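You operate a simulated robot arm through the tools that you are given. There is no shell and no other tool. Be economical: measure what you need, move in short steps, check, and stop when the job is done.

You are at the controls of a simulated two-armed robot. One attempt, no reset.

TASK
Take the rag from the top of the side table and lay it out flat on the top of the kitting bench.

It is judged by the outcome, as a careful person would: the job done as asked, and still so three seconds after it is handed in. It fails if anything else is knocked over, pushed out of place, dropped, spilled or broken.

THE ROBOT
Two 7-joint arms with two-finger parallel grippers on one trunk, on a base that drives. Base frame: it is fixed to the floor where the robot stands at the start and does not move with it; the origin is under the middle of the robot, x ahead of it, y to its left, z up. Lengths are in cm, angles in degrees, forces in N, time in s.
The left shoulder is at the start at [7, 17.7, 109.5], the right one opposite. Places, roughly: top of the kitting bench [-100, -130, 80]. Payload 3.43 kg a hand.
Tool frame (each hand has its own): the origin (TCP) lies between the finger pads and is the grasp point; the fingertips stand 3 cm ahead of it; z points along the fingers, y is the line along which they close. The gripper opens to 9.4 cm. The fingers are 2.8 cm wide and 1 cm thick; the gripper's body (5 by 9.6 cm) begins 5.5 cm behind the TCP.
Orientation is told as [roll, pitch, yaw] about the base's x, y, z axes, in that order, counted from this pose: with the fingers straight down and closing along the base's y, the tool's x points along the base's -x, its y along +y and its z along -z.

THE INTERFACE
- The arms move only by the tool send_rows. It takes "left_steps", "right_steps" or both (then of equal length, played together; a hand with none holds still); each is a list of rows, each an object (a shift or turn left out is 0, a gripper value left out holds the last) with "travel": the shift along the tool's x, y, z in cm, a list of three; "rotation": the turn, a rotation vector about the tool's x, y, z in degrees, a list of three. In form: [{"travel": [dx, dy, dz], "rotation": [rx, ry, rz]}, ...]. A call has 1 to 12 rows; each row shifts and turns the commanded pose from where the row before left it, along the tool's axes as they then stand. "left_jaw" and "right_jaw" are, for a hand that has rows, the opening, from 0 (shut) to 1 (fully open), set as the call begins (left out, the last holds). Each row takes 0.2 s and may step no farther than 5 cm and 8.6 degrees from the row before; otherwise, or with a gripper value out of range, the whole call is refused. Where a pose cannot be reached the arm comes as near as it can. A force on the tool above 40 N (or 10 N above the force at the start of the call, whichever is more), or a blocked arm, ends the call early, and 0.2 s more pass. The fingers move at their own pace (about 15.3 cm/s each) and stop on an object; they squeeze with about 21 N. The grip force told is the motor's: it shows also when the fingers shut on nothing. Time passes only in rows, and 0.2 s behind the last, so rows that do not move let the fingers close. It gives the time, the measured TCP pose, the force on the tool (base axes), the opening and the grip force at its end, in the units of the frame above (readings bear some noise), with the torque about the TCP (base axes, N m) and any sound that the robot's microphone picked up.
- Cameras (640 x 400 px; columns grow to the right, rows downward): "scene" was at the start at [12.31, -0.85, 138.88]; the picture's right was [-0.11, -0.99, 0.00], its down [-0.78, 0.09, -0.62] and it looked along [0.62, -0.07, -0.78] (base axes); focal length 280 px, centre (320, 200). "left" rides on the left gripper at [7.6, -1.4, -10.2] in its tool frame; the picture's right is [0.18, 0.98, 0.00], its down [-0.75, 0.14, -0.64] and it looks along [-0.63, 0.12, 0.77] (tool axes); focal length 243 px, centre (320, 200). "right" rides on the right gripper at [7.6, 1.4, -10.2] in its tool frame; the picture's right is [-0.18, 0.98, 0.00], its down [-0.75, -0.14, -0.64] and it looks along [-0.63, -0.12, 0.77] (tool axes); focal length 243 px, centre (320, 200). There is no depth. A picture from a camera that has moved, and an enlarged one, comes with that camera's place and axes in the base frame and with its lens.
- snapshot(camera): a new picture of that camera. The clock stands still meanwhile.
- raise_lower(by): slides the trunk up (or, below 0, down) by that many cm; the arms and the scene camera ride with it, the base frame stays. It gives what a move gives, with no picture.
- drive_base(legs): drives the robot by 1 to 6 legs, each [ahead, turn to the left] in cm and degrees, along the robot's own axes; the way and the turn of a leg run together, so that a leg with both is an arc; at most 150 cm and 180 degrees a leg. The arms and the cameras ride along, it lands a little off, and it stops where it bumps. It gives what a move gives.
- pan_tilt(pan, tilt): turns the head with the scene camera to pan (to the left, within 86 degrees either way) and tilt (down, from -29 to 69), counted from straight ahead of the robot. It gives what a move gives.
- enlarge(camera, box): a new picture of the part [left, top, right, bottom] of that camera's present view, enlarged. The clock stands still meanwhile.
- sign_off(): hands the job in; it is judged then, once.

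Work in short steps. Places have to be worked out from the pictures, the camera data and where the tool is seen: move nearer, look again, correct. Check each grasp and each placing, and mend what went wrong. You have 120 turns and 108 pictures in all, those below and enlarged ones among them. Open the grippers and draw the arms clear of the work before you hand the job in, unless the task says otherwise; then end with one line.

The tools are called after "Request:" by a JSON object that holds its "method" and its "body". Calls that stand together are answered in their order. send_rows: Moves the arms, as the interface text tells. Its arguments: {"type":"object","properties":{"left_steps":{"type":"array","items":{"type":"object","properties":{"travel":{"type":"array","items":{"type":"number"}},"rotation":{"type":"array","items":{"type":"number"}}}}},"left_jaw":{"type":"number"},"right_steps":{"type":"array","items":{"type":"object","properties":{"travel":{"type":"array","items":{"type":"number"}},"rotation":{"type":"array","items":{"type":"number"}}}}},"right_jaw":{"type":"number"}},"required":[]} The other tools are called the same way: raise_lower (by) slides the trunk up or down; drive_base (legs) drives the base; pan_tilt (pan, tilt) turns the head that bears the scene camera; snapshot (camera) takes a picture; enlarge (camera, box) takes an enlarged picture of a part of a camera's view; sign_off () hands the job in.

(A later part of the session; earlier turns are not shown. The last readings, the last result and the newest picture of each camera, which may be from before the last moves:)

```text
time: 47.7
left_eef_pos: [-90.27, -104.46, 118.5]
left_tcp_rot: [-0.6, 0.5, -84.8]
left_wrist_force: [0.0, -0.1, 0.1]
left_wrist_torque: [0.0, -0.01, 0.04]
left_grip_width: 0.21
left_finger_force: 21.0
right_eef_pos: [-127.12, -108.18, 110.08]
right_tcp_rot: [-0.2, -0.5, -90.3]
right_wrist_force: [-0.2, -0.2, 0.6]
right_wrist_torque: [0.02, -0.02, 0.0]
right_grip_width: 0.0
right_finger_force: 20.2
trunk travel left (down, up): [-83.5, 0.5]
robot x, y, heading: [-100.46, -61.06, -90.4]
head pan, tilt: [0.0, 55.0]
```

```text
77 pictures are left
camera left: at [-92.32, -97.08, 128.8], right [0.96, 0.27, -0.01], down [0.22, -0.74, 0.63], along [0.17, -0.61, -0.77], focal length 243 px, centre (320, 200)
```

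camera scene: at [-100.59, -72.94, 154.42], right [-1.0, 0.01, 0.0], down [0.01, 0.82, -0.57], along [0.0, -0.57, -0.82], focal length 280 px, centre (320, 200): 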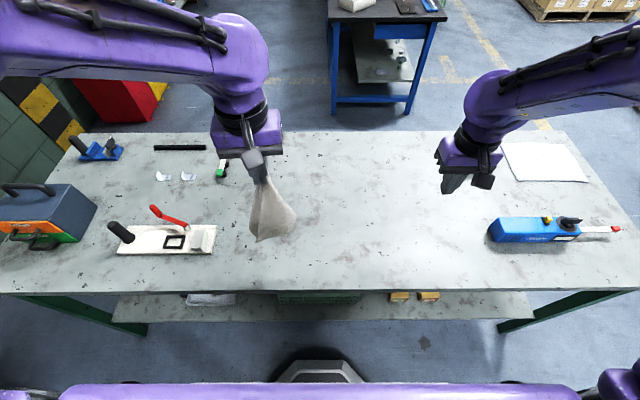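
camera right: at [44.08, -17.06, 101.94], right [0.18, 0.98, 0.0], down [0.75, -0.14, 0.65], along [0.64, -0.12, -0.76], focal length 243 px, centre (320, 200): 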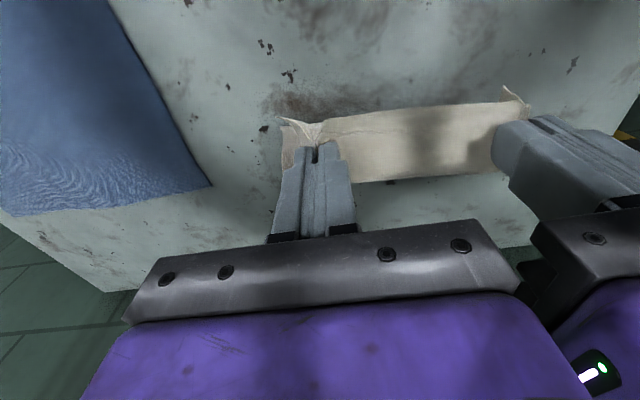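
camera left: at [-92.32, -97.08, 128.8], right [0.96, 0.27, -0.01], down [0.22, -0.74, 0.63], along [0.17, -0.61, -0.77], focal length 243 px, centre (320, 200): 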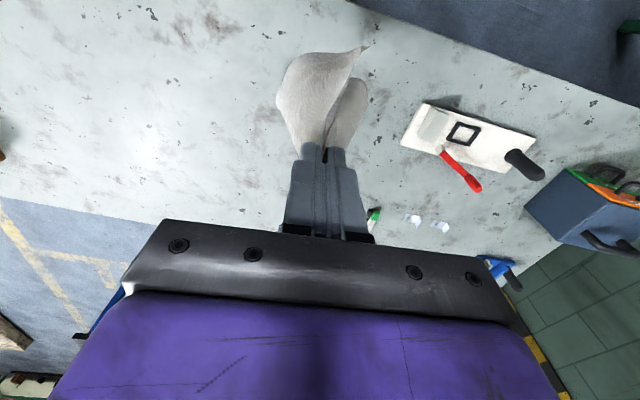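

I move the left hand out to about (−104, −128), just above touch height.

Request:
{"method": "send_rows", "body": {"left_steps": [{"travel": [-4, -2, 0.7]}, {"travel": [-4, -2, 0.7]}, {"travel": [-4, -2, 0.7]}, {"travel": [-4, -2, 0.7]}, {"travel": [-4, -2, 0.7]}, {"travel": [-4, -2, 0.7]}]}}

Request:
{"method": "snapshot", "body": {"camera": "scene"}}

```text
time: 49.1
left_eef_pos: [-97.25, -125.86, 114.39]
left_tcp_rot: [-0.7, 0.5, -84.8]
left_wrist_force: [0.5, -0.4, -1.3]
left_wrist_torque: [-0.02, 0.02, -0.07]
left_grip_width: 0.2
left_finger_force: 20.5
left hand out of reach, approached as far as the arm can: row 6
right_eef_pos: [-127.02, -108.13, 110.04]
right_tcp_rot: [-0.3, -0.6, -90.3]
right_wrist_force: [0.4, -0.5, -0.5]
right_wrist_torque: [-0.01, 0.03, -0.02]
right_grip_width: 0.0
right_finger_force: 20.6
trunk travel left (down, up): [-83.5, 0.5]
robot x, y, heading: [-100.45, -60.21, -90.6]
head pan, tilt: [0.0, 55.0]
```

```text
76 pictures are left
camera scene: at [-100.44, -72.81, 154.43], right [-1.0, 0.01, 0.0], down [0.01, 0.82, -0.57], along [0.0, -0.57, -0.82], focal length 280 px, centre (320, 200)
```

scene: 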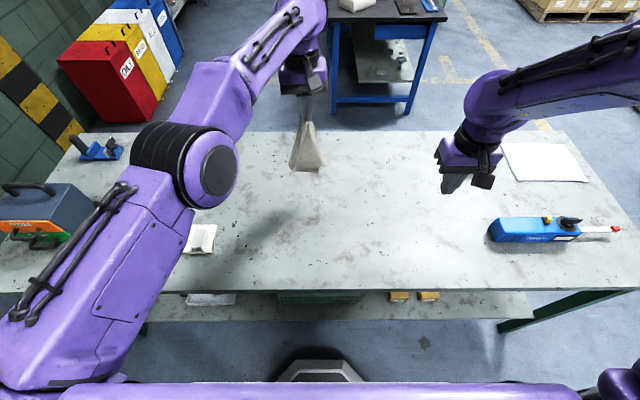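

Reach is at its limit at y = −126 and the rag needs about 30 cm to lay out, so I drive 4 cm closer (the base keeps about 5 cm clearance to the shelf). Then I lower until the rag's bottom corner touches.

Request:
{"method": "drive_base", "body": {"legs": [[4, 0]]}}

Request:
{"method": "send_rows", "body": {"left_steps": [{"travel": [0, 0, 1.5]}, {"travel": [0, 0, 1.5]}, {"travel": [0, 0, 0]}]}}

Request:
{"method": "snapshot", "body": {"camera": "scene"}}

Request:
{"method": "snapshot", "body": {"camera": "right"}}

```text
time: 50.0
left_eef_pos: [-97.53, -129.04, 115.44]
left_tcp_rot: [-0.8, -0.2, -84.9]
left_wrist_force: [-0.5, 0.4, 1.3]
left_wrist_torque: [-0.09, -0.01, -0.03]
left_grip_width: 0.2
left_finger_force: 20.9
right_eef_pos: [-127.15, -111.11, 110.66]
right_tcp_rot: [-0.4, -0.9, -90.4]
right_wrist_force: [0.1, 1.4, 0.8]
right_wrist_torque: [-0.04, -0.01, 0.02]
right_grip_width: 0.01
right_finger_force: 21.2
trunk travel left (down, up): [-83.5, 0.5]
robot x, y, heading: [-100.52, -64.51, -90.3]
head pan, tilt: [0.0, 55.0]
```

```text
time: 50.8
left_eef_pos: [-97.57, -129.93, 111.74]
left_tcp_rot: [-0.6, 0.3, -84.8]
left_wrist_force: [0.2, 0.0, 0.4]
left_wrist_torque: [0.0, 0.01, -0.02]
left_grip_width: 0.18
left_finger_force: 21.3
right_eef_pos: [-127.2, -111.89, 110.15]
right_tcp_rot: [-0.3, -0.6, -90.4]
right_wrist_force: [-0.3, 0.0, 0.7]
right_wrist_torque: [-0.02, -0.02, -0.02]
right_grip_width: 0.0
right_finger_force: 21.0
trunk travel left (down, up): [-83.5, 0.5]
robot x, y, heading: [-100.18, -64.43, -90.4]
head pan, tilt: [0.0, 55.0]
```

```text
75 pictures are left
camera scene: at [-100.64, -76.75, 154.43], right [-1.0, 0.01, 0.0], down [0.01, 0.82, -0.57], along [0.0, -0.57, -0.82], focal length 280 px, centre (320, 200)
```

scene: 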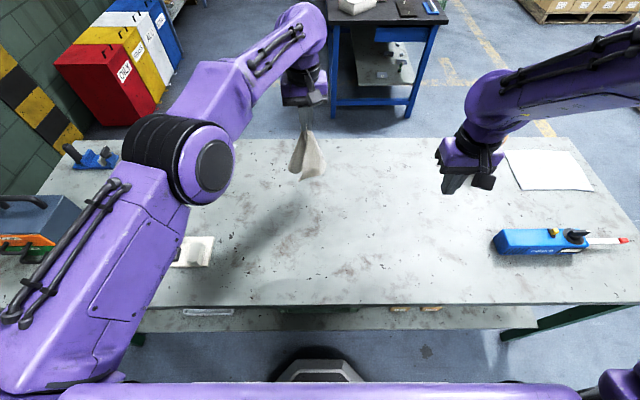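

```text
74 pictures are left
camera right: at [-125.66, -104.02, 120.39], right [0.98, -0.19, 0.0], down [-0.14, -0.75, 0.65], along [-0.13, -0.64, -0.76], focal length 243 px, centre (320, 200)
```

right: 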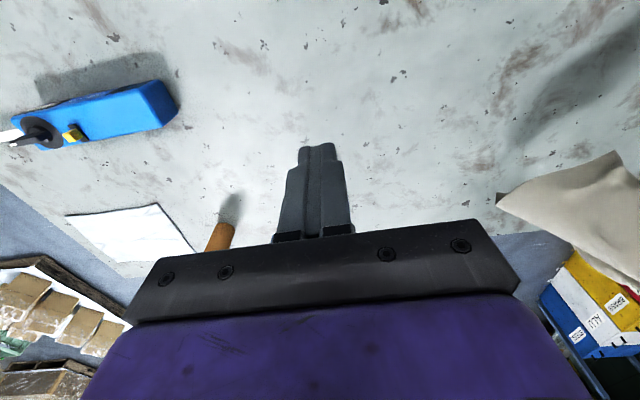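

The rag's bottom edge is at z≈88, about 21 cm below the tips. I lower 7 cm so it touches at y≈−130, then sweep toward the robot while lowering so it lays out.

Request:
{"method": "send_rows", "body": {"left_steps": [{"travel": [0, 0, 2.5]}, {"travel": [0, 0, 2.5]}, {"travel": [0, 0, 2.5]}, {"travel": [2.5, 0, 1]}, {"travel": [3, 0, 1.5]}, {"travel": [3, 0, 2]}, {"travel": [3.5, 0, 2.5]}, {"travel": [3.5, 0, 3]}]}}

Request:
{"method": "snapshot", "body": {"camera": "scene"}}

Request:
{"method": "snapshot", "body": {"camera": "right"}}

```text
time: 52.6
left_eef_pos: [-98.41, -114.22, 94.13]
left_tcp_rot: [-0.8, 0.9, -83.9]
left_wrist_force: [-0.2, 0.9, -0.6]
left_wrist_torque: [-0.02, -0.02, -0.03]
left_grip_width: 0.17
left_finger_force: 21.4
right_eef_pos: [-127.12, -111.82, 110.12]
right_tcp_rot: [-0.3, -0.7, -90.3]
right_wrist_force: [-0.4, 0.1, -0.4]
right_wrist_torque: [-0.01, -0.02, 0.01]
right_grip_width: 0.0
right_finger_force: 20.9
trunk travel left (down, up): [-83.5, 0.5]
robot x, y, heading: [-100.13, -64.58, -90.5]
head pan, tilt: [0.0, 55.0]
```

```text
73 pictures are left
camera scene: at [-100.62, -76.83, 154.43], right [-1.0, 0.01, 0.0], down [0.01, 0.82, -0.57], along [0.0, -0.57, -0.82], focal length 280 px, centre (320, 200)
```

scene: 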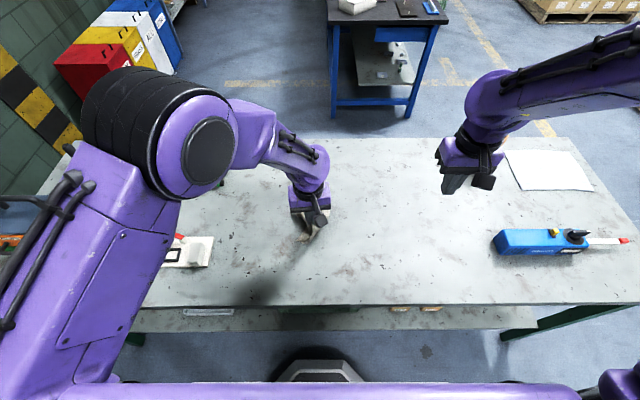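

```text
72 pictures are left
camera right: at [-125.64, -104.08, 120.38], right [0.98, -0.19, 0.0], down [-0.14, -0.75, 0.65], along [-0.13, -0.64, -0.76], focal length 243 px, centre (320, 200)
```

right: 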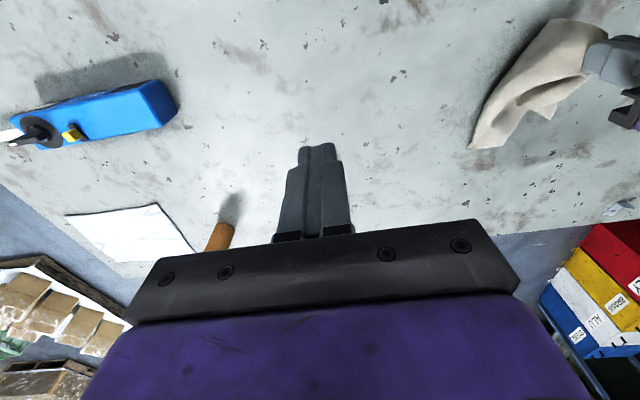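

The rag is laying out behind the hand. I continue down and toward the robot to nearly bench height.

Request:
{"method": "send_rows", "body": {"left_steps": [{"travel": [3, 0, 2.5]}, {"travel": [3, 0, 3]}, {"travel": [2, 0, 2.5]}, {"travel": [1.5, 0, 1.5]}]}}

Request:
{"method": "snapshot", "body": {"camera": "scene"}}

Request:
{"method": "snapshot", "body": {"camera": "right"}}

Request:
{"method": "snapshot", "body": {"camera": "left"}}

```text
time: 53.6
left_eef_pos: [-100.03, -104.64, 84.89]
left_tcp_rot: [-0.5, 0.2, -85.0]
left_wrist_force: [0.3, -1.1, 0.4]
left_wrist_torque: [0.0, -0.01, -0.02]
left_grip_width: 0.17
left_finger_force: 21.0
right_eef_pos: [-127.12, -111.84, 110.21]
right_tcp_rot: [-0.3, -0.5, -90.4]
right_wrist_force: [-0.1, -0.1, -0.1]
right_wrist_torque: [0.01, -0.02, -0.02]
right_grip_width: 0.0
right_finger_force: 20.2
trunk travel left (down, up): [-83.5, 0.5]
robot x, y, heading: [-100.57, -64.65, -90.3]
head pan, tilt: [0.0, 55.0]
```

```text
71 pictures are left
camera scene: at [-100.65, -76.85, 154.43], right [-1.0, 0.01, 0.0], down [0.01, 0.82, -0.57], along [0.0, -0.57, -0.82], focal length 280 px, centre (320, 200)
```

scene: 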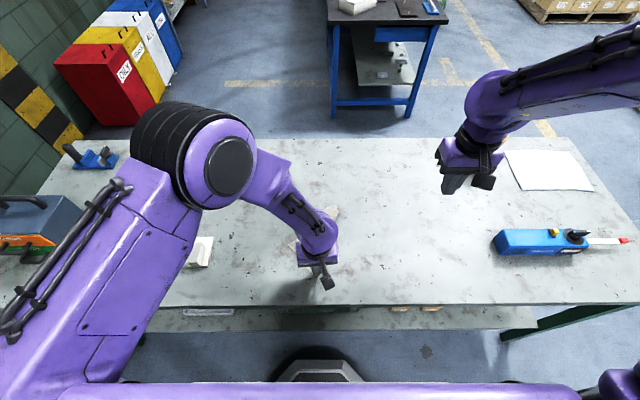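

```text
70 pictures are left
camera right: at [-125.67, -104.1, 120.36], right [0.98, -0.19, 0.0], down [-0.14, -0.75, 0.65], along [-0.13, -0.64, -0.76], focal length 243 px, centre (320, 200)
```

right: 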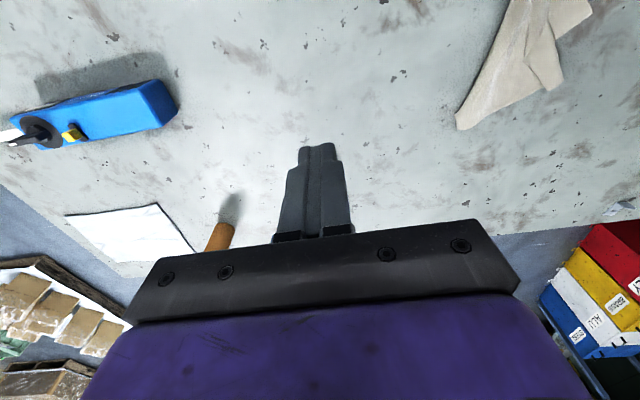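

```text
69 pictures are left
camera left: at [-102.06, -97.27, 95.21], right [0.96, 0.27, -0.01], down [0.21, -0.74, 0.64], along [0.16, -0.62, -0.77], focal length 243 px, centre (320, 200)
```

left: 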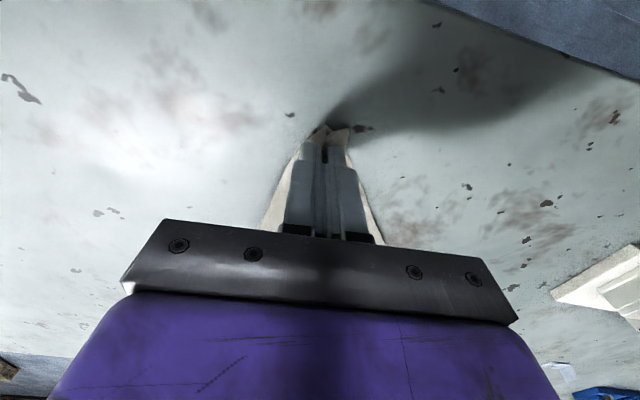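

The tip is about 2 cm above the bench. I lower to touch, then open and rise to inspect.

Request:
{"method": "send_rows", "body": {"left_steps": [{"travel": [0.3, 0, 0.7]}, {"travel": [0.3, 0, 0.7]}]}}

Request:
{"method": "send_rows", "body": {"left_steps": [{"travel": [0, 0, 0]}, {"travel": [0, 0, 0]}, {"travel": [0, 0, -1]}, {"travel": [0, 0, -4]}, {"travel": [0, 0, -5]}, {"travel": [0, 3, -4]}, {"travel": [0, 4.5, 0]}, {"travel": [0, 4.5, 0]}], "left_jaw": 0.3}}

Request:
{"method": "snapshot", "body": {"camera": "scene"}}

```text
time: 54.2
left_eef_pos: [-100.17, -104.22, 83.58]
left_tcp_rot: [-0.7, 0.4, -84.9]
left_wrist_force: [0.5, 0.7, 0.0]
left_wrist_torque: [-0.04, 0.01, -0.01]
left_grip_width: 0.18
left_finger_force: 20.7
right_eef_pos: [-127.09, -111.92, 110.09]
right_tcp_rot: [-0.3, -0.6, -90.5]
right_wrist_force: [0.2, 1.0, -0.3]
right_wrist_torque: [-0.01, 0.0, -0.03]
right_grip_width: 0.01
right_finger_force: 21.0
trunk travel left (down, up): [-83.5, 0.5]
robot x, y, heading: [-100.48, -64.78, -90.3]
head pan, tilt: [0.0, 55.0]
```

```text
time: 56.0
left_eef_pos: [-87.76, -103.27, 97.04]
left_tcp_rot: [-0.7, 0.4, -84.9]
left_wrist_force: [0.6, 0.2, 0.3]
left_wrist_torque: [-0.04, 0.0, 0.02]
left_grip_width: 2.8
left_finger_force: 0.1
right_eef_pos: [-126.93, -112.02, 110.15]
right_tcp_rot: [-0.4, -0.5, -90.2]
right_wrist_force: [0.1, 0.1, -0.1]
right_wrist_torque: [-0.02, 0.0, 0.0]
right_grip_width: 0.0
right_finger_force: 20.7
trunk travel left (down, up): [-83.5, 0.5]
robot x, y, heading: [-100.25, -64.38, -90.2]
head pan, tilt: [0.0, 55.0]
```

```text
68 pictures are left
camera scene: at [-100.4, -76.93, 154.42], right [-1.0, 0.01, 0.0], down [0.01, 0.82, -0.57], along [-0.01, -0.57, -0.82], focal length 280 px, centre (320, 200)
```

scene: 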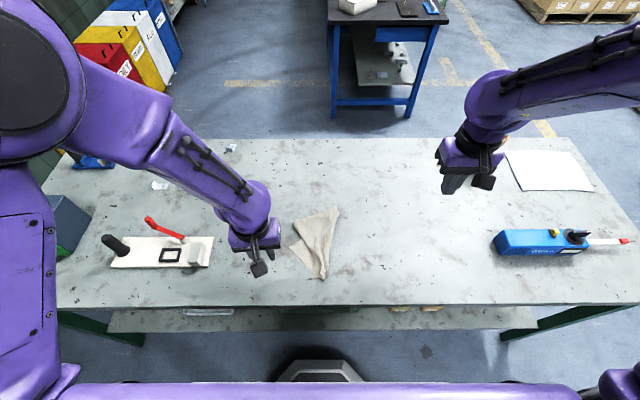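

The rag is on the bench but folded. I enlarge to read its folds.

Request:
{"method": "enlarge", "body": {"camera": "scene", "box": [270, 190, 370, 290]}}

Request:
{"method": "snapshot", "body": {"camera": "right"}}

Request:
{"method": "snapshot", "body": {"camera": "left"}}

```text
4.00 times, centred on (320, 240) of scene
camera zoom: at [-100.4, -76.93, 154.42], right [-1.0, 0.01, 0.0], down [0.01, 0.82, -0.57], along [-0.01, -0.57, -0.82], focal length 1119 px, centre (320, 40)
```

zoom: 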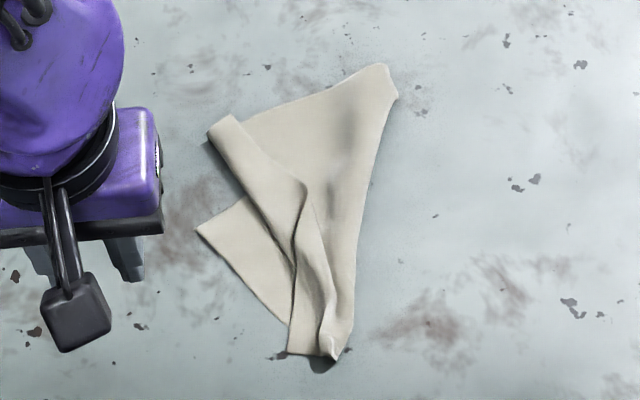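

```text
66 pictures are left
camera right: at [-125.47, -104.16, 120.38], right [0.98, -0.19, -0.01], down [-0.14, -0.75, 0.65], along [-0.13, -0.64, -0.76], focal length 243 px, centre (320, 200)
```

right: 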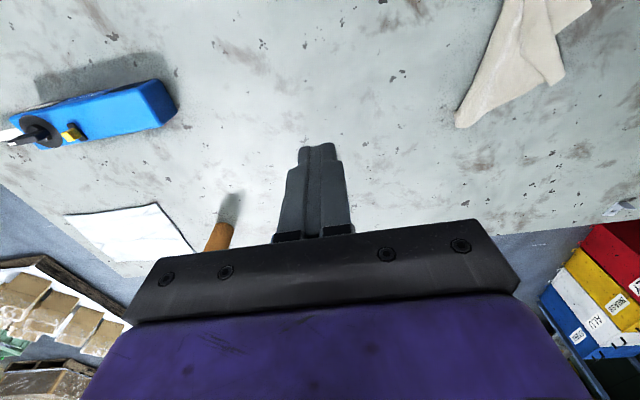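

```text
65 pictures are left
camera left: at [-89.81, -95.76, 107.47], right [0.96, 0.27, -0.01], down [0.22, -0.74, 0.64], along [0.16, -0.61, -0.77], focal length 243 px, centre (320, 200)
```

left: 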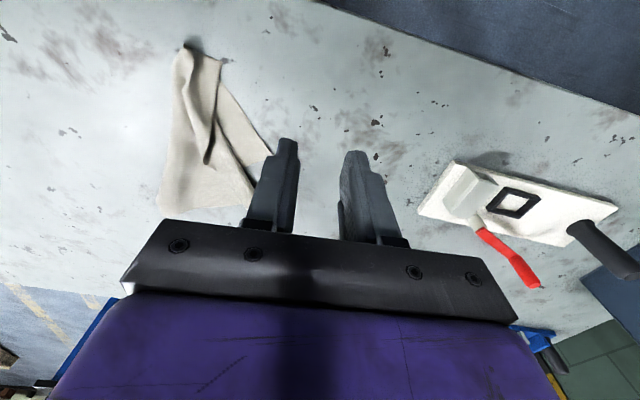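

I'll view the folds at higher magnification to work out which layers are which.

Request:
{"method": "enlarge", "body": {"camera": "scene", "box": [285, 200, 345, 238]}}

Request:
{"method": "enlarge", "body": {"camera": "left", "box": [150, 30, 290, 220]}}

Request:
{"method": "enlarge", "body": {"camera": "scene", "box": [285, 235, 345, 283]}}

```text
10.53 times, centred on (315, 219) of scene
camera zoom: at [-100.4, -76.93, 154.42], right [-1.0, 0.01, 0.0], down [0.01, 0.82, -0.57], along [-0.01, -0.57, -0.82], focal length 2945 px, centre (373, 0)
```

zoom: 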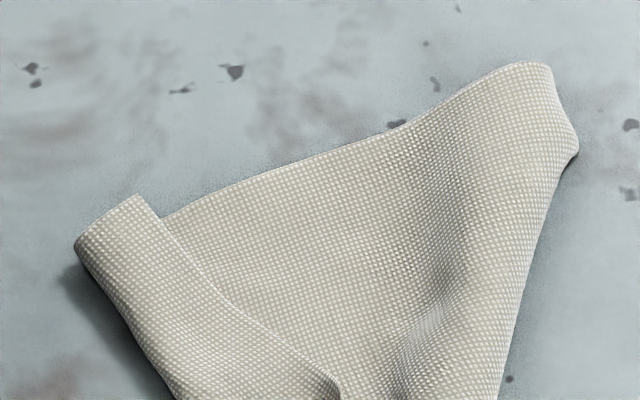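

```text
2.11 times, centred on (220, 125) of left
camera zoom: at [-89.81, -95.76, 107.47], right [0.96, 0.27, -0.01], down [0.22, -0.74, 0.64], along [0.16, -0.61, -0.77], focal length 511 px, centre (530, 358)
```

zoom: 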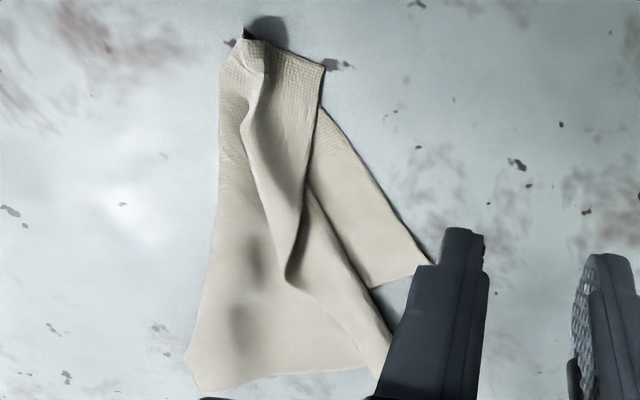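

```text
8.33 times, centred on (315, 259) of scene
camera zoom: at [-100.4, -76.93, 154.42], right [-1.0, 0.01, 0.0], down [0.01, 0.82, -0.57], along [-0.01, -0.57, -0.82], focal length 2332 px, centre (362, -292)
```

zoom: 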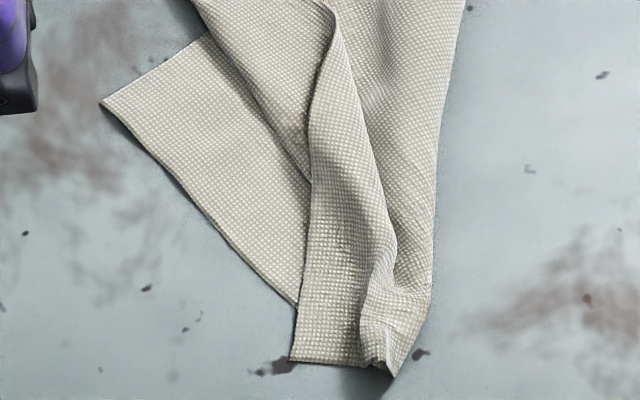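

Reading the folds: the cloth is folded along its diagonal, from near (−101, −102) to far (−107, −126). One corner (B) lies underneath at left (−92, −112). The top-layer corner (D), with a rolled strip, is at (−93, −120). Carrying D over to the right should open it. I clear the left hand first and bring the right hand over D.

Request:
{"method": "send_rows", "body": {"left_steps": [{"travel": [0, 0, -5]}, {"travel": [0, 0, -5]}, {"travel": [0, 0, -4]}, {"travel": [2, 4, 0]}, {"travel": [2, 4, 0]}, {"travel": [0, 2, 0]}]}}

Request:
{"method": "send_rows", "body": {"right_steps": [{"travel": [-0.9, 4, 2]}, {"travel": [-0.9, 4, 2]}, {"travel": [-0.9, 4, 2]}, {"travel": [-0.9, 4, 2]}, {"travel": [-0.9, 4, 2]}, {"travel": [-0.9, 4, 2]}, {"travel": [-0.9, 4, 2]}, {"travel": [-0.9, 4.4, 2], "rotation": [0, 0, -8]}, {"rotation": [0, 0, -8]}, {"rotation": [0, 0, -8]}, {"rotation": [0, 0, -8]}], "right_jaw": 0.4}}

Request:
{"method": "snapshot", "body": {"camera": "right"}}

Request:
{"method": "snapshot", "body": {"camera": "scene"}}

```text
time: 57.4
left_eef_pos: [-78.36, -98.56, 111.18]
left_tcp_rot: [-0.6, 0.3, -84.9]
left_wrist_force: [0.3, 0.2, 0.4]
left_wrist_torque: [0.0, 0.03, 0.02]
left_grip_width: 2.8
left_finger_force: 0.1
right_eef_pos: [-127.14, -111.89, 110.15]
right_tcp_rot: [-0.4, -0.6, -90.3]
right_wrist_force: [1.0, 0.3, -0.4]
right_wrist_torque: [0.01, -0.03, 0.0]
right_grip_width: 0.0
right_finger_force: 21.0
trunk travel left (down, up): [-83.5, 0.5]
robot x, y, heading: [-100.09, -64.67, -90.4]
head pan, tilt: [0.0, 55.0]
```

```text
time: 59.8
left_eef_pos: [-78.33, -98.59, 111.22]
left_tcp_rot: [-0.6, 0.3, -84.9]
left_wrist_force: [-0.2, 0.1, -0.4]
left_wrist_torque: [-0.02, -0.03, 0.01]
left_grip_width: 2.84
left_finger_force: 0.1
right_eef_pos: [-94.8, -119.61, 93.89]
right_tcp_rot: [-0.6, -0.3, -58.2]
right_wrist_force: [0.5, 0.0, 0.2]
right_wrist_torque: [0.0, 0.01, 0.0]
right_grip_width: 3.79
right_finger_force: 0.0
trunk travel left (down, up): [-83.5, 0.5]
robot x, y, heading: [-100.19, -65.02, -90.4]
head pan, tilt: [0.0, 55.0]
```

```text
61 pictures are left
camera right: at [-97.5, -112.13, 104.23], right [0.93, 0.36, -0.01], down [0.28, -0.71, 0.65], along [0.23, -0.61, -0.76], focal length 243 px, centre (320, 200)
```

right: 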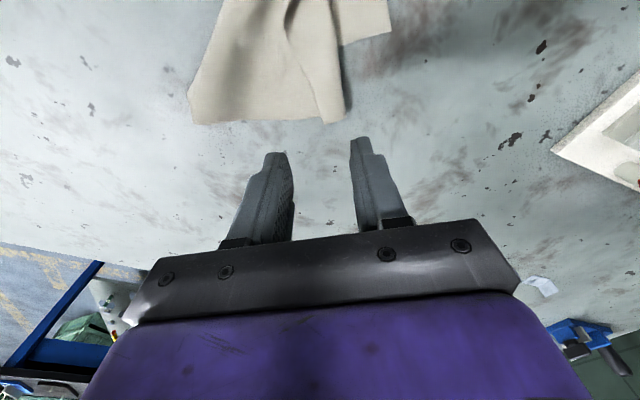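

```text
60 pictures are left
camera scene: at [-100.53, -76.94, 154.42], right [-1.0, 0.01, 0.0], down [0.01, 0.82, -0.57], along [-0.01, -0.57, -0.82], focal length 280 px, centre (320, 200)
```

scene: 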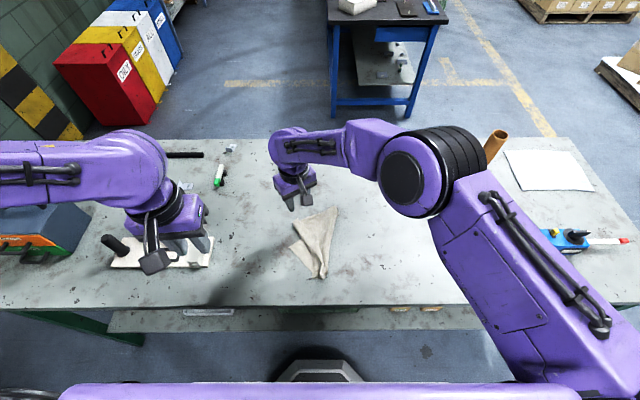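

Projecting the tool tip to the bench, it lies just inside the strip near corner D. I shift 1 cm toward the fold side and lower to near contact.

Request:
{"method": "send_rows", "body": {"right_steps": [{"travel": [0, 1.0, 4]}, {"travel": [0, 0, 4]}, {"travel": [0, 0, 1.5]}]}}

Request:
{"method": "snapshot", "body": {"camera": "right"}}

```text
time: 60.6
left_eef_pos: [-78.42, -98.42, 111.11]
left_tcp_rot: [-0.5, 0.4, -84.9]
left_wrist_force: [0.8, -0.2, -0.3]
left_wrist_torque: [-0.02, -0.02, -0.01]
left_grip_width: 2.83
left_finger_force: 0.0
right_eef_pos: [-94.08, -119.09, 84.51]
right_tcp_rot: [-0.7, -0.3, -58.4]
right_wrist_force: [0.0, -0.6, 0.3]
right_wrist_torque: [-0.03, 0.0, 0.0]
right_grip_width: 3.75
right_finger_force: 0.0
trunk travel left (down, up): [-83.5, 0.5]
robot x, y, heading: [-100.21, -64.92, -90.4]
head pan, tilt: [0.0, 55.0]
```

```text
59 pictures are left
camera right: at [-96.76, -111.66, 94.85], right [0.93, 0.36, -0.01], down [0.28, -0.71, 0.65], along [0.23, -0.61, -0.76], focal length 243 px, centre (320, 200)
```

right: 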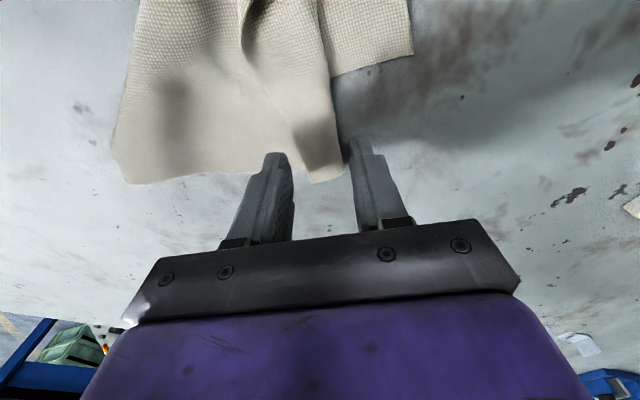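

Alignment is good: the strip lies between the fingers. I lower to contact.

Request:
{"method": "send_rows", "body": {"right_steps": [{"travel": [0, 0, 0.7]}, {"travel": [0, 0, 0.4]}, {"travel": [0, 0, 0.3]}]}}

```text
time: 61.4
left_eef_pos: [-78.42, -98.41, 111.2]
left_tcp_rot: [-0.7, 0.3, -84.8]
left_wrist_force: [0.1, -0.1, -0.1]
left_wrist_torque: [0.01, -0.03, -0.01]
left_grip_width: 2.8
left_finger_force: 0.0
right_eef_pos: [-94.01, -118.94, 83.18]
right_tcp_rot: [-0.6, -0.2, -58.3]
right_wrist_force: [-0.3, 0.8, 0.3]
right_wrist_torque: [-0.04, -0.03, 0.03]
right_grip_width: 3.77
right_finger_force: 0.1
trunk travel left (down, up): [-83.5, 0.5]
robot x, y, heading: [-100.33, -64.67, -90.7]
head pan, tilt: [0.0, 55.0]
```

Request:
{"method": "send_rows", "body": {"right_steps": [{"travel": [0, 0, 0.3]}, {"travel": [0, 0, 0.3]}]}}

```text
time: 62.0
left_eef_pos: [-78.33, -98.16, 111.45]
left_tcp_rot: [-0.6, 0.1, -84.8]
left_wrist_force: [-0.5, 0.5, -0.7]
left_wrist_torque: [0.02, 0.02, -0.03]
left_grip_width: 2.82
left_finger_force: 0.2
right_eef_pos: [-94.09, -119.0, 83.04]
right_tcp_rot: [-0.9, -0.9, -58.4]
right_wrist_force: [-0.6, -1.5, 38.8]
right_wrist_torque: [-0.26, 0.87, -0.01]
right_grip_width: 3.84
right_finger_force: 1.0
trunk travel left (down, up): [-83.5, 0.5]
robot x, y, heading: [-100.27, -64.81, -90.5]
head pan, tilt: [0.0, 55.0]
```

The force is 39 N at TCP z=83.0, so the bench top is at about 80. I back off 0.15 cm and close.

Request:
{"method": "send_rows", "body": {"right_steps": [{"travel": [0, 0, -0.25]}]}}

Request:
{"method": "send_rows", "body": {"right_steps": [{"travel": [0, 0, 0]}, {"travel": [0, 0, 0]}, {"travel": [0, 0, 0]}, {"travel": [0, 0, 0]}], "right_jaw": 0}}

Request:
{"method": "snapshot", "body": {"camera": "right"}}

```text
time: 62.4
left_eef_pos: [-78.33, -98.28, 111.2]
left_tcp_rot: [-0.7, 0.2, -84.8]
left_wrist_force: [0.6, 0.0, -0.9]
left_wrist_torque: [0.01, -0.01, 0.03]
left_grip_width: 2.8
left_finger_force: 0.2
right_eef_pos: [-94.0, -118.9, 83.18]
right_tcp_rot: [-0.7, -0.6, -58.4]
right_wrist_force: [2.6, -7.1, 33.9]
right_wrist_torque: [-0.46, 0.62, 0.18]
right_grip_width: 3.89
right_finger_force: 0.9
trunk travel left (down, up): [-83.5, 0.5]
robot x, y, heading: [-100.11, -64.62, -90.3]
head pan, tilt: [0.0, 55.0]
```

```text
time: 63.4
left_eef_pos: [-78.54, -98.16, 111.39]
left_tcp_rot: [-0.5, 0.1, -84.9]
left_wrist_force: [-0.8, 0.2, -0.2]
left_wrist_torque: [-0.01, -0.01, -0.01]
left_grip_width: 2.8
left_finger_force: 0.0
right_eef_pos: [-94.18, -118.93, 83.18]
right_tcp_rot: [-0.7, -0.5, -58.4]
right_wrist_force: [-6.3, -2.7, 36.9]
right_wrist_torque: [-0.08, 0.46, 0.03]
right_grip_width: 0.44
right_finger_force: 21.2
trunk travel left (down, up): [-83.5, 0.5]
robot x, y, heading: [-100.58, -64.54, -90.5]
head pan, tilt: [0.0, 55.0]
```

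```text
58 pictures are left
camera right: at [-96.97, -111.42, 93.3], right [0.93, 0.36, -0.01], down [0.28, -0.71, 0.65], along [0.23, -0.61, -0.76], focal length 243 px, centre (320, 200)
```

right: 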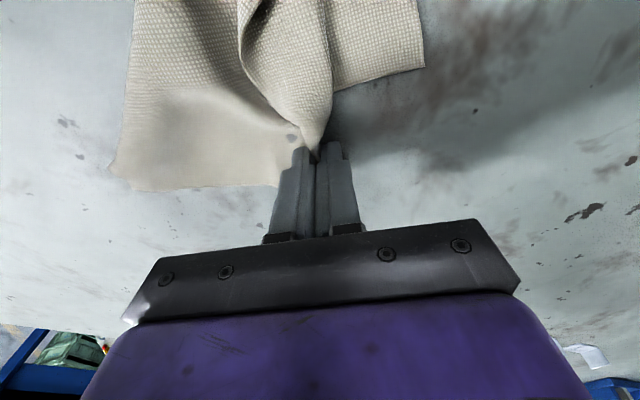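

The fold is gripped (0.44 cm). I lift it and carry it in an arc over to the right, most of the way to (−118, −110), then look.

Request:
{"method": "send_rows", "body": {"right_steps": [{"travel": [1, -0.8, -4]}, {"travel": [2, -1.5, -3.5]}, {"travel": [3, -2.3, -2.5]}, {"travel": [3, -2.3, 0]}, {"travel": [3, -2.3, 0]}, {"travel": [3, -2.3, 1]}]}}

Request:
{"method": "snapshot", "body": {"camera": "scene"}}

Request:
{"method": "snapshot", "body": {"camera": "right"}}

Request:
{"method": "snapshot", "body": {"camera": "left"}}

```text
time: 64.8
left_eef_pos: [-78.45, -98.65, 111.35]
left_tcp_rot: [-0.6, 0.2, -84.9]
left_wrist_force: [-0.9, -0.1, 0.0]
left_wrist_torque: [-0.02, -0.02, 0.01]
left_grip_width: 2.82
left_finger_force: 0.1
right_eef_pos: [-111.94, -112.24, 91.85]
right_tcp_rot: [-0.6, -0.4, -58.3]
right_wrist_force: [0.2, -0.7, 0.4]
right_wrist_torque: [0.04, 0.0, 0.01]
right_grip_width: 0.26
right_finger_force: 20.5
trunk travel left (down, up): [-83.5, 0.5]
robot x, y, heading: [-100.25, -64.52, -90.5]
head pan, tilt: [0.0, 55.0]
```

```text
57 pictures are left
camera scene: at [-100.78, -76.88, 154.42], right [-1.0, 0.01, 0.0], down [0.01, 0.82, -0.57], along [0.0, -0.57, -0.82], focal length 280 px, centre (320, 200)
```

scene: 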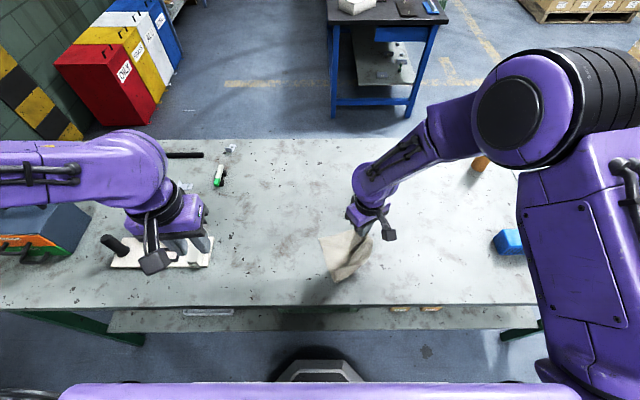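

```text
56 pictures are left
camera right: at [-114.66, -104.73, 102.15], right [0.93, 0.36, -0.01], down [0.28, -0.71, 0.65], along [0.23, -0.61, -0.76], focal length 243 px, centre (320, 200)
```

right: 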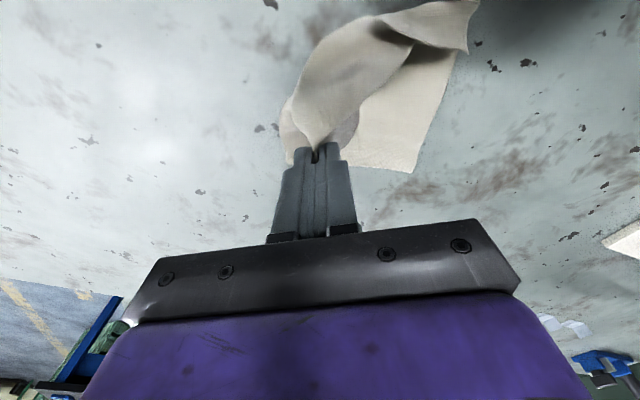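

```text
55 pictures are left
camera left: at [-80.57, -91.09, 121.6], right [0.96, 0.27, -0.01], down [0.21, -0.74, 0.64], along [0.17, -0.61, -0.77], focal length 243 px, centre (320, 200)
```

left: 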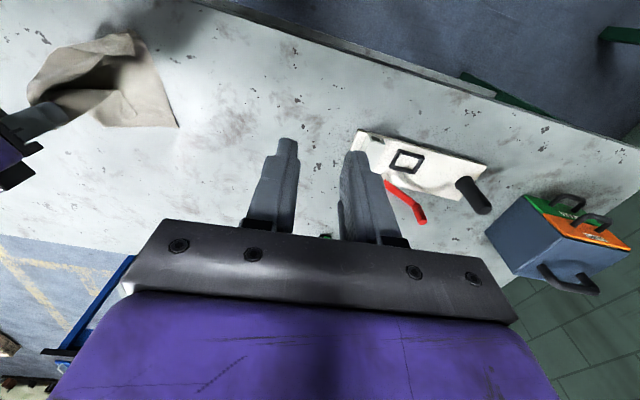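

The rag is opening but has slid a bit. I zoom in before continuing.

Request:
{"method": "enlarge", "body": {"camera": "scene", "box": [295, 215, 405, 295]}}

Request:
{"method": "enlarge", "body": {"camera": "left", "box": [0, 20, 200, 150]}}

```text
5.00 times, centred on (350, 255) of scene
camera zoom: at [-100.78, -76.88, 154.42], right [-1.0, 0.01, 0.0], down [0.01, 0.82, -0.57], along [0.0, -0.57, -0.82], focal length 1399 px, centre (170, -75)
```

zoom: 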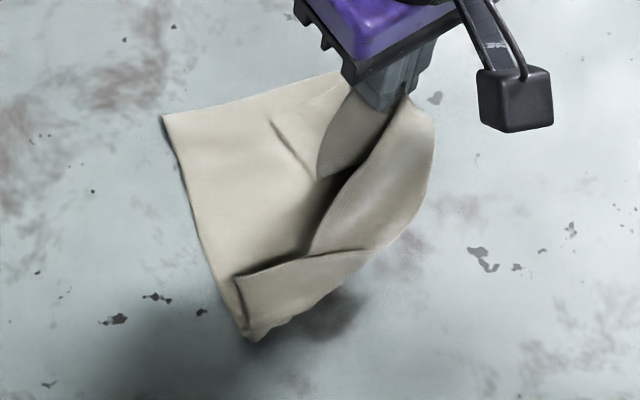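

```text
3.08 times, centred on (100, 85) of left
camera zoom: at [-80.57, -91.09, 121.6], right [0.96, 0.27, -0.01], down [0.21, -0.74, 0.64], along [0.17, -0.61, -0.77], focal length 746 px, centre (997, 554)
```

zoom: 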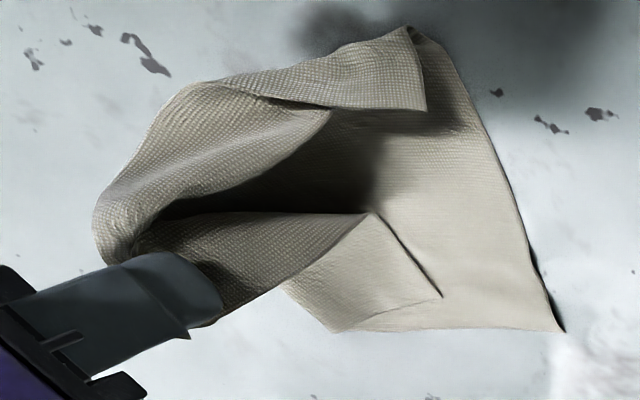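

It's unfolding nicely: B is top left, A is at the near bottom with a curl, and D is in hand. I keep pulling D to the right while lowering.

Request:
{"method": "send_rows", "body": {"right_steps": [{"travel": [2.5, -2.6, 0.8]}, {"travel": [2.5, -2.6, 1.5]}, {"travel": [2.5, -2.6, 2]}, {"travel": [2.4, -2.5, 2.5]}]}}

Request:
{"method": "enlarge", "body": {"camera": "scene", "box": [290, 200, 430, 300]}}

Request:
{"method": "snapshot", "body": {"camera": "left"}}

```text
time: 65.8
left_eef_pos: [-78.42, -98.53, 111.26]
left_tcp_rot: [-0.5, 0.3, -84.9]
left_wrist_force: [-0.8, 0.2, 0.5]
left_wrist_torque: [0.0, -0.03, -0.04]
left_grip_width: 2.81
left_finger_force: 0.1
right_eef_pos: [-125.67, -109.16, 85.09]
right_tcp_rot: [-0.5, -0.3, -58.1]
right_wrist_force: [-0.3, -0.2, -0.1]
right_wrist_torque: [0.0, -0.04, -0.01]
right_grip_width: 0.23
right_finger_force: 21.4
trunk travel left (down, up): [-83.5, 0.5]
robot x, y, heading: [-100.25, -64.6, -90.4]
head pan, tilt: [0.0, 55.0]
```

```text
4.00 times, centred on (360, 250) of scene
camera zoom: at [-100.85, -76.92, 154.42], right [-1.0, 0.01, 0.0], down [0.01, 0.82, -0.57], along [0.0, -0.57, -0.82], focal length 1119 px, centre (160, 0)
```

zoom: 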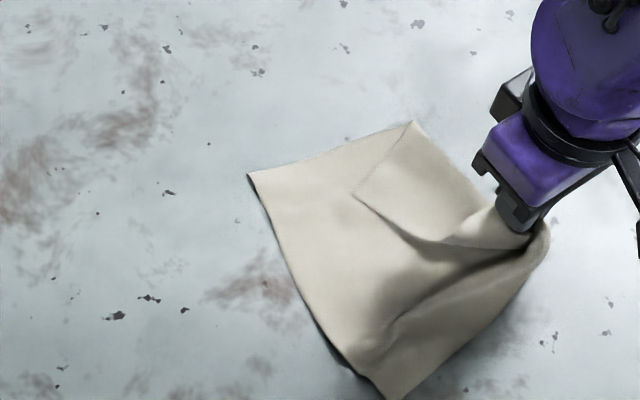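

```text
51 pictures are left
camera left: at [-80.63, -91.12, 121.61], right [0.96, 0.27, -0.01], down [0.21, -0.74, 0.64], along [0.17, -0.61, -0.77], focal length 243 px, centre (320, 200)
```

left: 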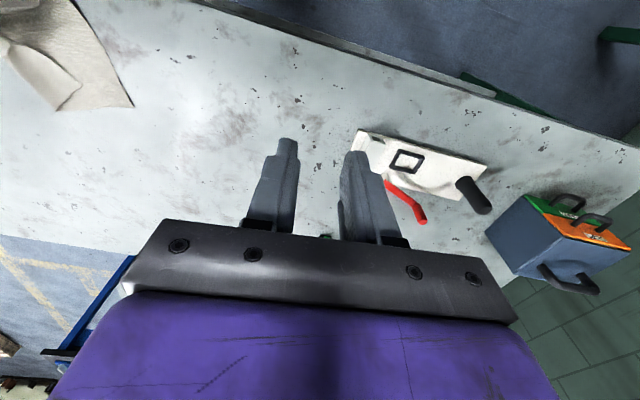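

D is nearly out; A is at (−116, −97) and corner C is folded over on top. I pull D a little further right and away from the edge, lower it, and release.

Request:
{"method": "send_rows", "body": {"right_steps": [{"travel": [-0.9, -2.3, 0.5]}, {"travel": [-0.9, -2.3, 0.5]}, {"travel": [0, 0, 0.5]}]}}

Request:
{"method": "send_rows", "body": {"right_steps": [{"travel": [0, 0, 0]}, {"travel": [0, 0, -0.5]}, {"travel": [0, 0, -3]}, {"travel": [0, 0, -5]}, {"travel": [0, -4, -4]}, {"travel": [0, -5, 0]}, {"travel": [0, -4, 0]}], "right_jaw": 0.3}}

Request:
{"method": "enlarge", "body": {"camera": "scene", "box": [290, 190, 450, 300]}}

```text
time: 66.6
left_eef_pos: [-78.2, -98.54, 111.28]
left_tcp_rot: [-0.7, 0.3, -84.9]
left_wrist_force: [0.4, -0.1, 0.0]
left_wrist_torque: [0.0, 0.02, -0.01]
left_grip_width: 2.84
left_finger_force: 0.0
right_eef_pos: [-128.61, -113.3, 83.7]
right_tcp_rot: [-0.5, -0.3, -58.3]
right_wrist_force: [-0.2, -0.1, -0.7]
right_wrist_torque: [-0.02, 0.04, 0.02]
right_grip_width: 0.25
right_finger_force: 21.1
trunk travel left (down, up): [-83.5, 0.5]
robot x, y, heading: [-100.59, -64.81, -90.3]
head pan, tilt: [0.0, 55.0]
```

```text
refused: row 5 steps farther than a row can; nothing moved
```

```text
3.64 times, centred on (370, 245) of scene
camera zoom: at [-100.52, -76.83, 154.43], right [-1.0, 0.01, 0.0], down [0.01, 0.82, -0.57], along [-0.01, -0.57, -0.82], focal length 1017 px, centre (138, 36)
```

zoom: 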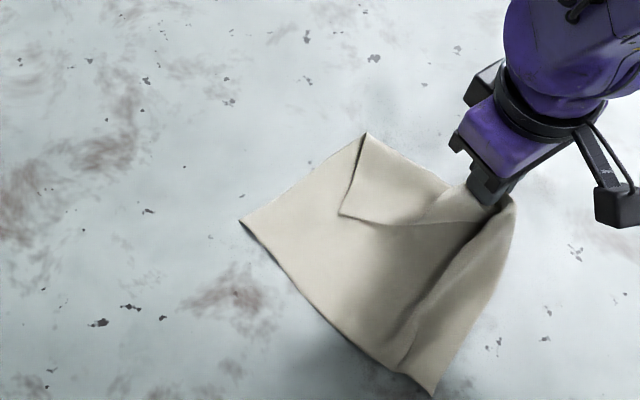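

One row was too long, so nothing moved. I repeat the release with shorter steps, rising before moving aside.

Request:
{"method": "send_rows", "body": {"right_steps": [{"travel": [0, 0, 0]}, {"travel": [0, 0, 0]}, {"travel": [0, 0, -0.5]}, {"travel": [0, 0, -3]}, {"travel": [0, 0, -5]}, {"travel": [0, 0, -5]}, {"travel": [0, 0, -5]}, {"travel": [2, -4, 0]}, {"travel": [2, -4, 0]}], "right_jaw": 0.3}}

Request:
{"method": "enlarge", "body": {"camera": "scene", "box": [290, 190, 450, 300]}}

Request:
{"method": "snapshot", "body": {"camera": "right"}}

```text
time: 68.6
left_eef_pos: [-78.56, -98.5, 111.19]
left_tcp_rot: [-0.6, 0.3, -84.9]
left_wrist_force: [-0.2, 1.1, -0.1]
left_wrist_torque: [-0.02, -0.04, 0.02]
left_grip_width: 2.81
left_finger_force: 0.1
right_eef_pos: [-137.59, -113.87, 101.95]
right_tcp_rot: [-0.4, -0.3, -58.4]
right_wrist_force: [-0.8, -0.2, -1.2]
right_wrist_torque: [-0.01, -0.02, 0.05]
right_grip_width: 2.82
right_finger_force: 0.1
trunk travel left (down, up): [-83.5, 0.5]
robot x, y, heading: [-100.22, -64.75, -90.7]
head pan, tilt: [0.0, 55.0]
```

```text
3.64 times, centred on (370, 245) of scene
camera zoom: at [-100.97, -76.93, 154.42], right [-1.0, 0.01, 0.0], down [0.01, 0.82, -0.57], along [0.0, -0.57, -0.82], focal length 1017 px, centre (138, 36)
```

zoom: 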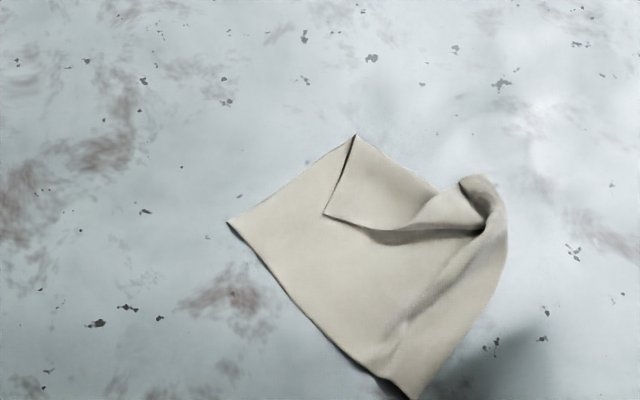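

```text
48 pictures are left
camera right: at [-140.31, -106.41, 112.22], right [0.93, 0.36, -0.01], down [0.28, -0.71, 0.65], along [0.23, -0.61, -0.76], focal length 243 px, centre (320, 200)
```

right: 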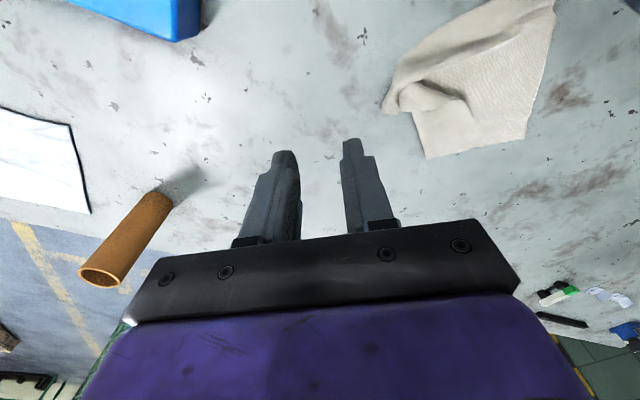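

Mostly open now. Corner C remains folded on top: its tip is at about (−116, −111) and should go to (−126, −123). I bring the right hand over the flap, about 3 cm inside its tip.

Request:
{"method": "send_rows", "body": {"right_steps": [{"travel": [-2, 4.1, 1.5]}, {"travel": [-2.2, 4.2, 1.5]}, {"travel": [-2.2, 4.2, 1.5]}, {"travel": [-2.1, 4.1, 1.5]}, {"travel": [0, 0, 3]}, {"travel": [0, 0, 4]}], "right_jaw": 0.25}}

Request:
{"method": "snapshot", "body": {"camera": "right"}}

Request:
{"method": "enlarge", "body": {"camera": "scene", "box": [290, 190, 450, 300]}}

```text
time: 70.0
left_eef_pos: [-78.43, -98.69, 111.23]
left_tcp_rot: [-0.6, 0.4, -84.9]
left_wrist_force: [-0.2, -0.6, -0.4]
left_wrist_torque: [0.01, 0.02, -0.01]
left_grip_width: 2.84
left_finger_force: 0.1
right_eef_pos: [-119.05, -112.46, 88.86]
right_tcp_rot: [-0.5, -0.3, -58.3]
right_wrist_force: [0.5, -0.3, -0.5]
right_wrist_torque: [0.02, -0.01, 0.01]
right_grip_width: 2.32
right_finger_force: 0.1
trunk travel left (down, up): [-83.5, 0.5]
robot x, y, heading: [-99.69, -64.62, -90.6]
head pan, tilt: [0.0, 55.0]
```

```text
47 pictures are left
camera right: at [-121.75, -105.01, 99.1], right [0.93, 0.36, -0.01], down [0.28, -0.71, 0.65], along [0.23, -0.61, -0.76], focal length 243 px, centre (320, 200)
```

right: 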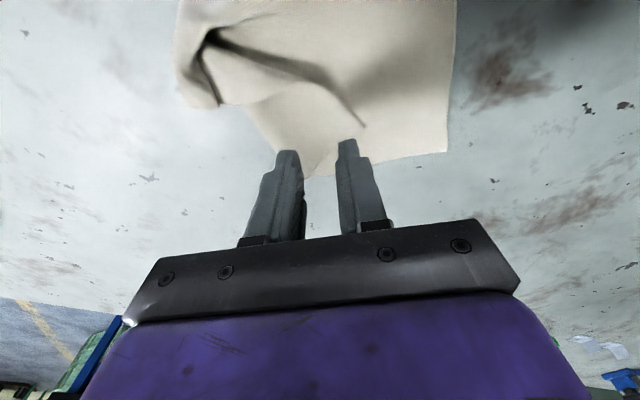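

```text
3.64 times, centred on (370, 245) of scene
camera zoom: at [-100.71, -77.03, 154.42], right [-1.0, 0.01, 0.0], down [0.01, 0.82, -0.57], along [0.0, -0.57, -0.82], focal length 1017 px, centre (138, 36)
```

zoom: 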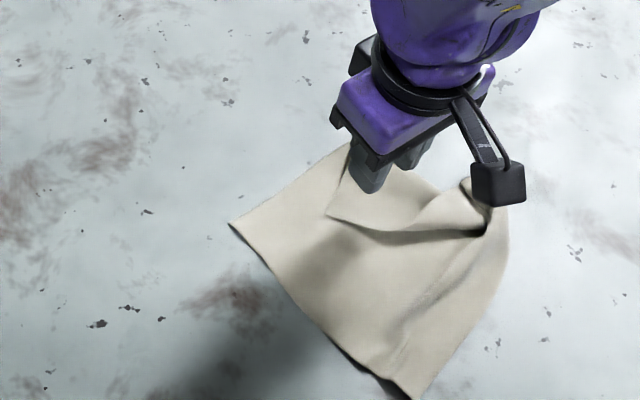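

The tip position is confirmed at (−115.8, −111.3) and the hand is well placed. I descend gently onto the flap.

Request:
{"method": "send_rows", "body": {"right_steps": [{"travel": [0, 0, 3]}, {"travel": [0, 0, 2.2]}, {"travel": [0, 0, 0.4]}]}}

```text
time: 70.8
left_eef_pos: [-78.4, -98.47, 111.24]
left_tcp_rot: [-0.8, 0.3, -84.9]
left_wrist_force: [-0.3, -0.8, -0.4]
left_wrist_torque: [-0.02, -0.02, 0.01]
left_grip_width: 2.84
left_finger_force: 0.1
right_eef_pos: [-119.05, -112.47, 83.45]
right_tcp_rot: [-0.6, -0.3, -58.3]
right_wrist_force: [-0.3, 0.7, 0.8]
right_wrist_torque: [-0.03, 0.06, 0.01]
right_grip_width: 2.33
right_finger_force: 0.1
trunk travel left (down, up): [-83.5, 0.5]
robot x, y, heading: [-100.29, -65.04, -90.7]
head pan, tilt: [0.0, 55.0]
```

Request:
{"method": "send_rows", "body": {"right_steps": [{"travel": [0, 0, 0.3]}]}}

Request:
{"method": "send_rows", "body": {"right_steps": [{"travel": [0, 0, 0.15]}]}}

```text
time: 71.2
left_eef_pos: [-78.33, -98.37, 111.24]
left_tcp_rot: [-0.7, 0.4, -84.9]
left_wrist_force: [-0.1, -0.5, 0.2]
left_wrist_torque: [-0.01, -0.01, -0.01]
left_grip_width: 2.81
left_finger_force: 0.0
right_eef_pos: [-119.22, -112.36, 83.25]
right_tcp_rot: [-0.7, -0.5, -58.4]
right_wrist_force: [1.0, -1.5, 4.5]
right_wrist_torque: [0.03, -0.05, -0.01]
right_grip_width: 2.33
right_finger_force: 0.1
trunk travel left (down, up): [-83.5, 0.5]
robot x, y, heading: [-100.47, -64.48, -90.7]
head pan, tilt: [0.0, 55.0]
```

```text
time: 71.6
left_eef_pos: [-78.35, -98.32, 111.21]
left_tcp_rot: [-0.7, 0.1, -85.0]
left_wrist_force: [-0.3, -0.4, 0.3]
left_wrist_torque: [0.02, 0.02, 0.0]
left_grip_width: 2.84
left_finger_force: 0.1
right_eef_pos: [-119.01, -112.44, 83.24]
right_tcp_rot: [-0.7, -0.5, -58.3]
right_wrist_force: [0.0, 0.1, 20.5]
right_wrist_torque: [0.27, -0.22, 0.04]
right_grip_width: 2.35
right_finger_force: 0.0
trunk travel left (down, up): [-83.5, 0.5]
robot x, y, heading: [-100.29, -65.06, -90.3]
head pan, tilt: [0.0, 55.0]
```

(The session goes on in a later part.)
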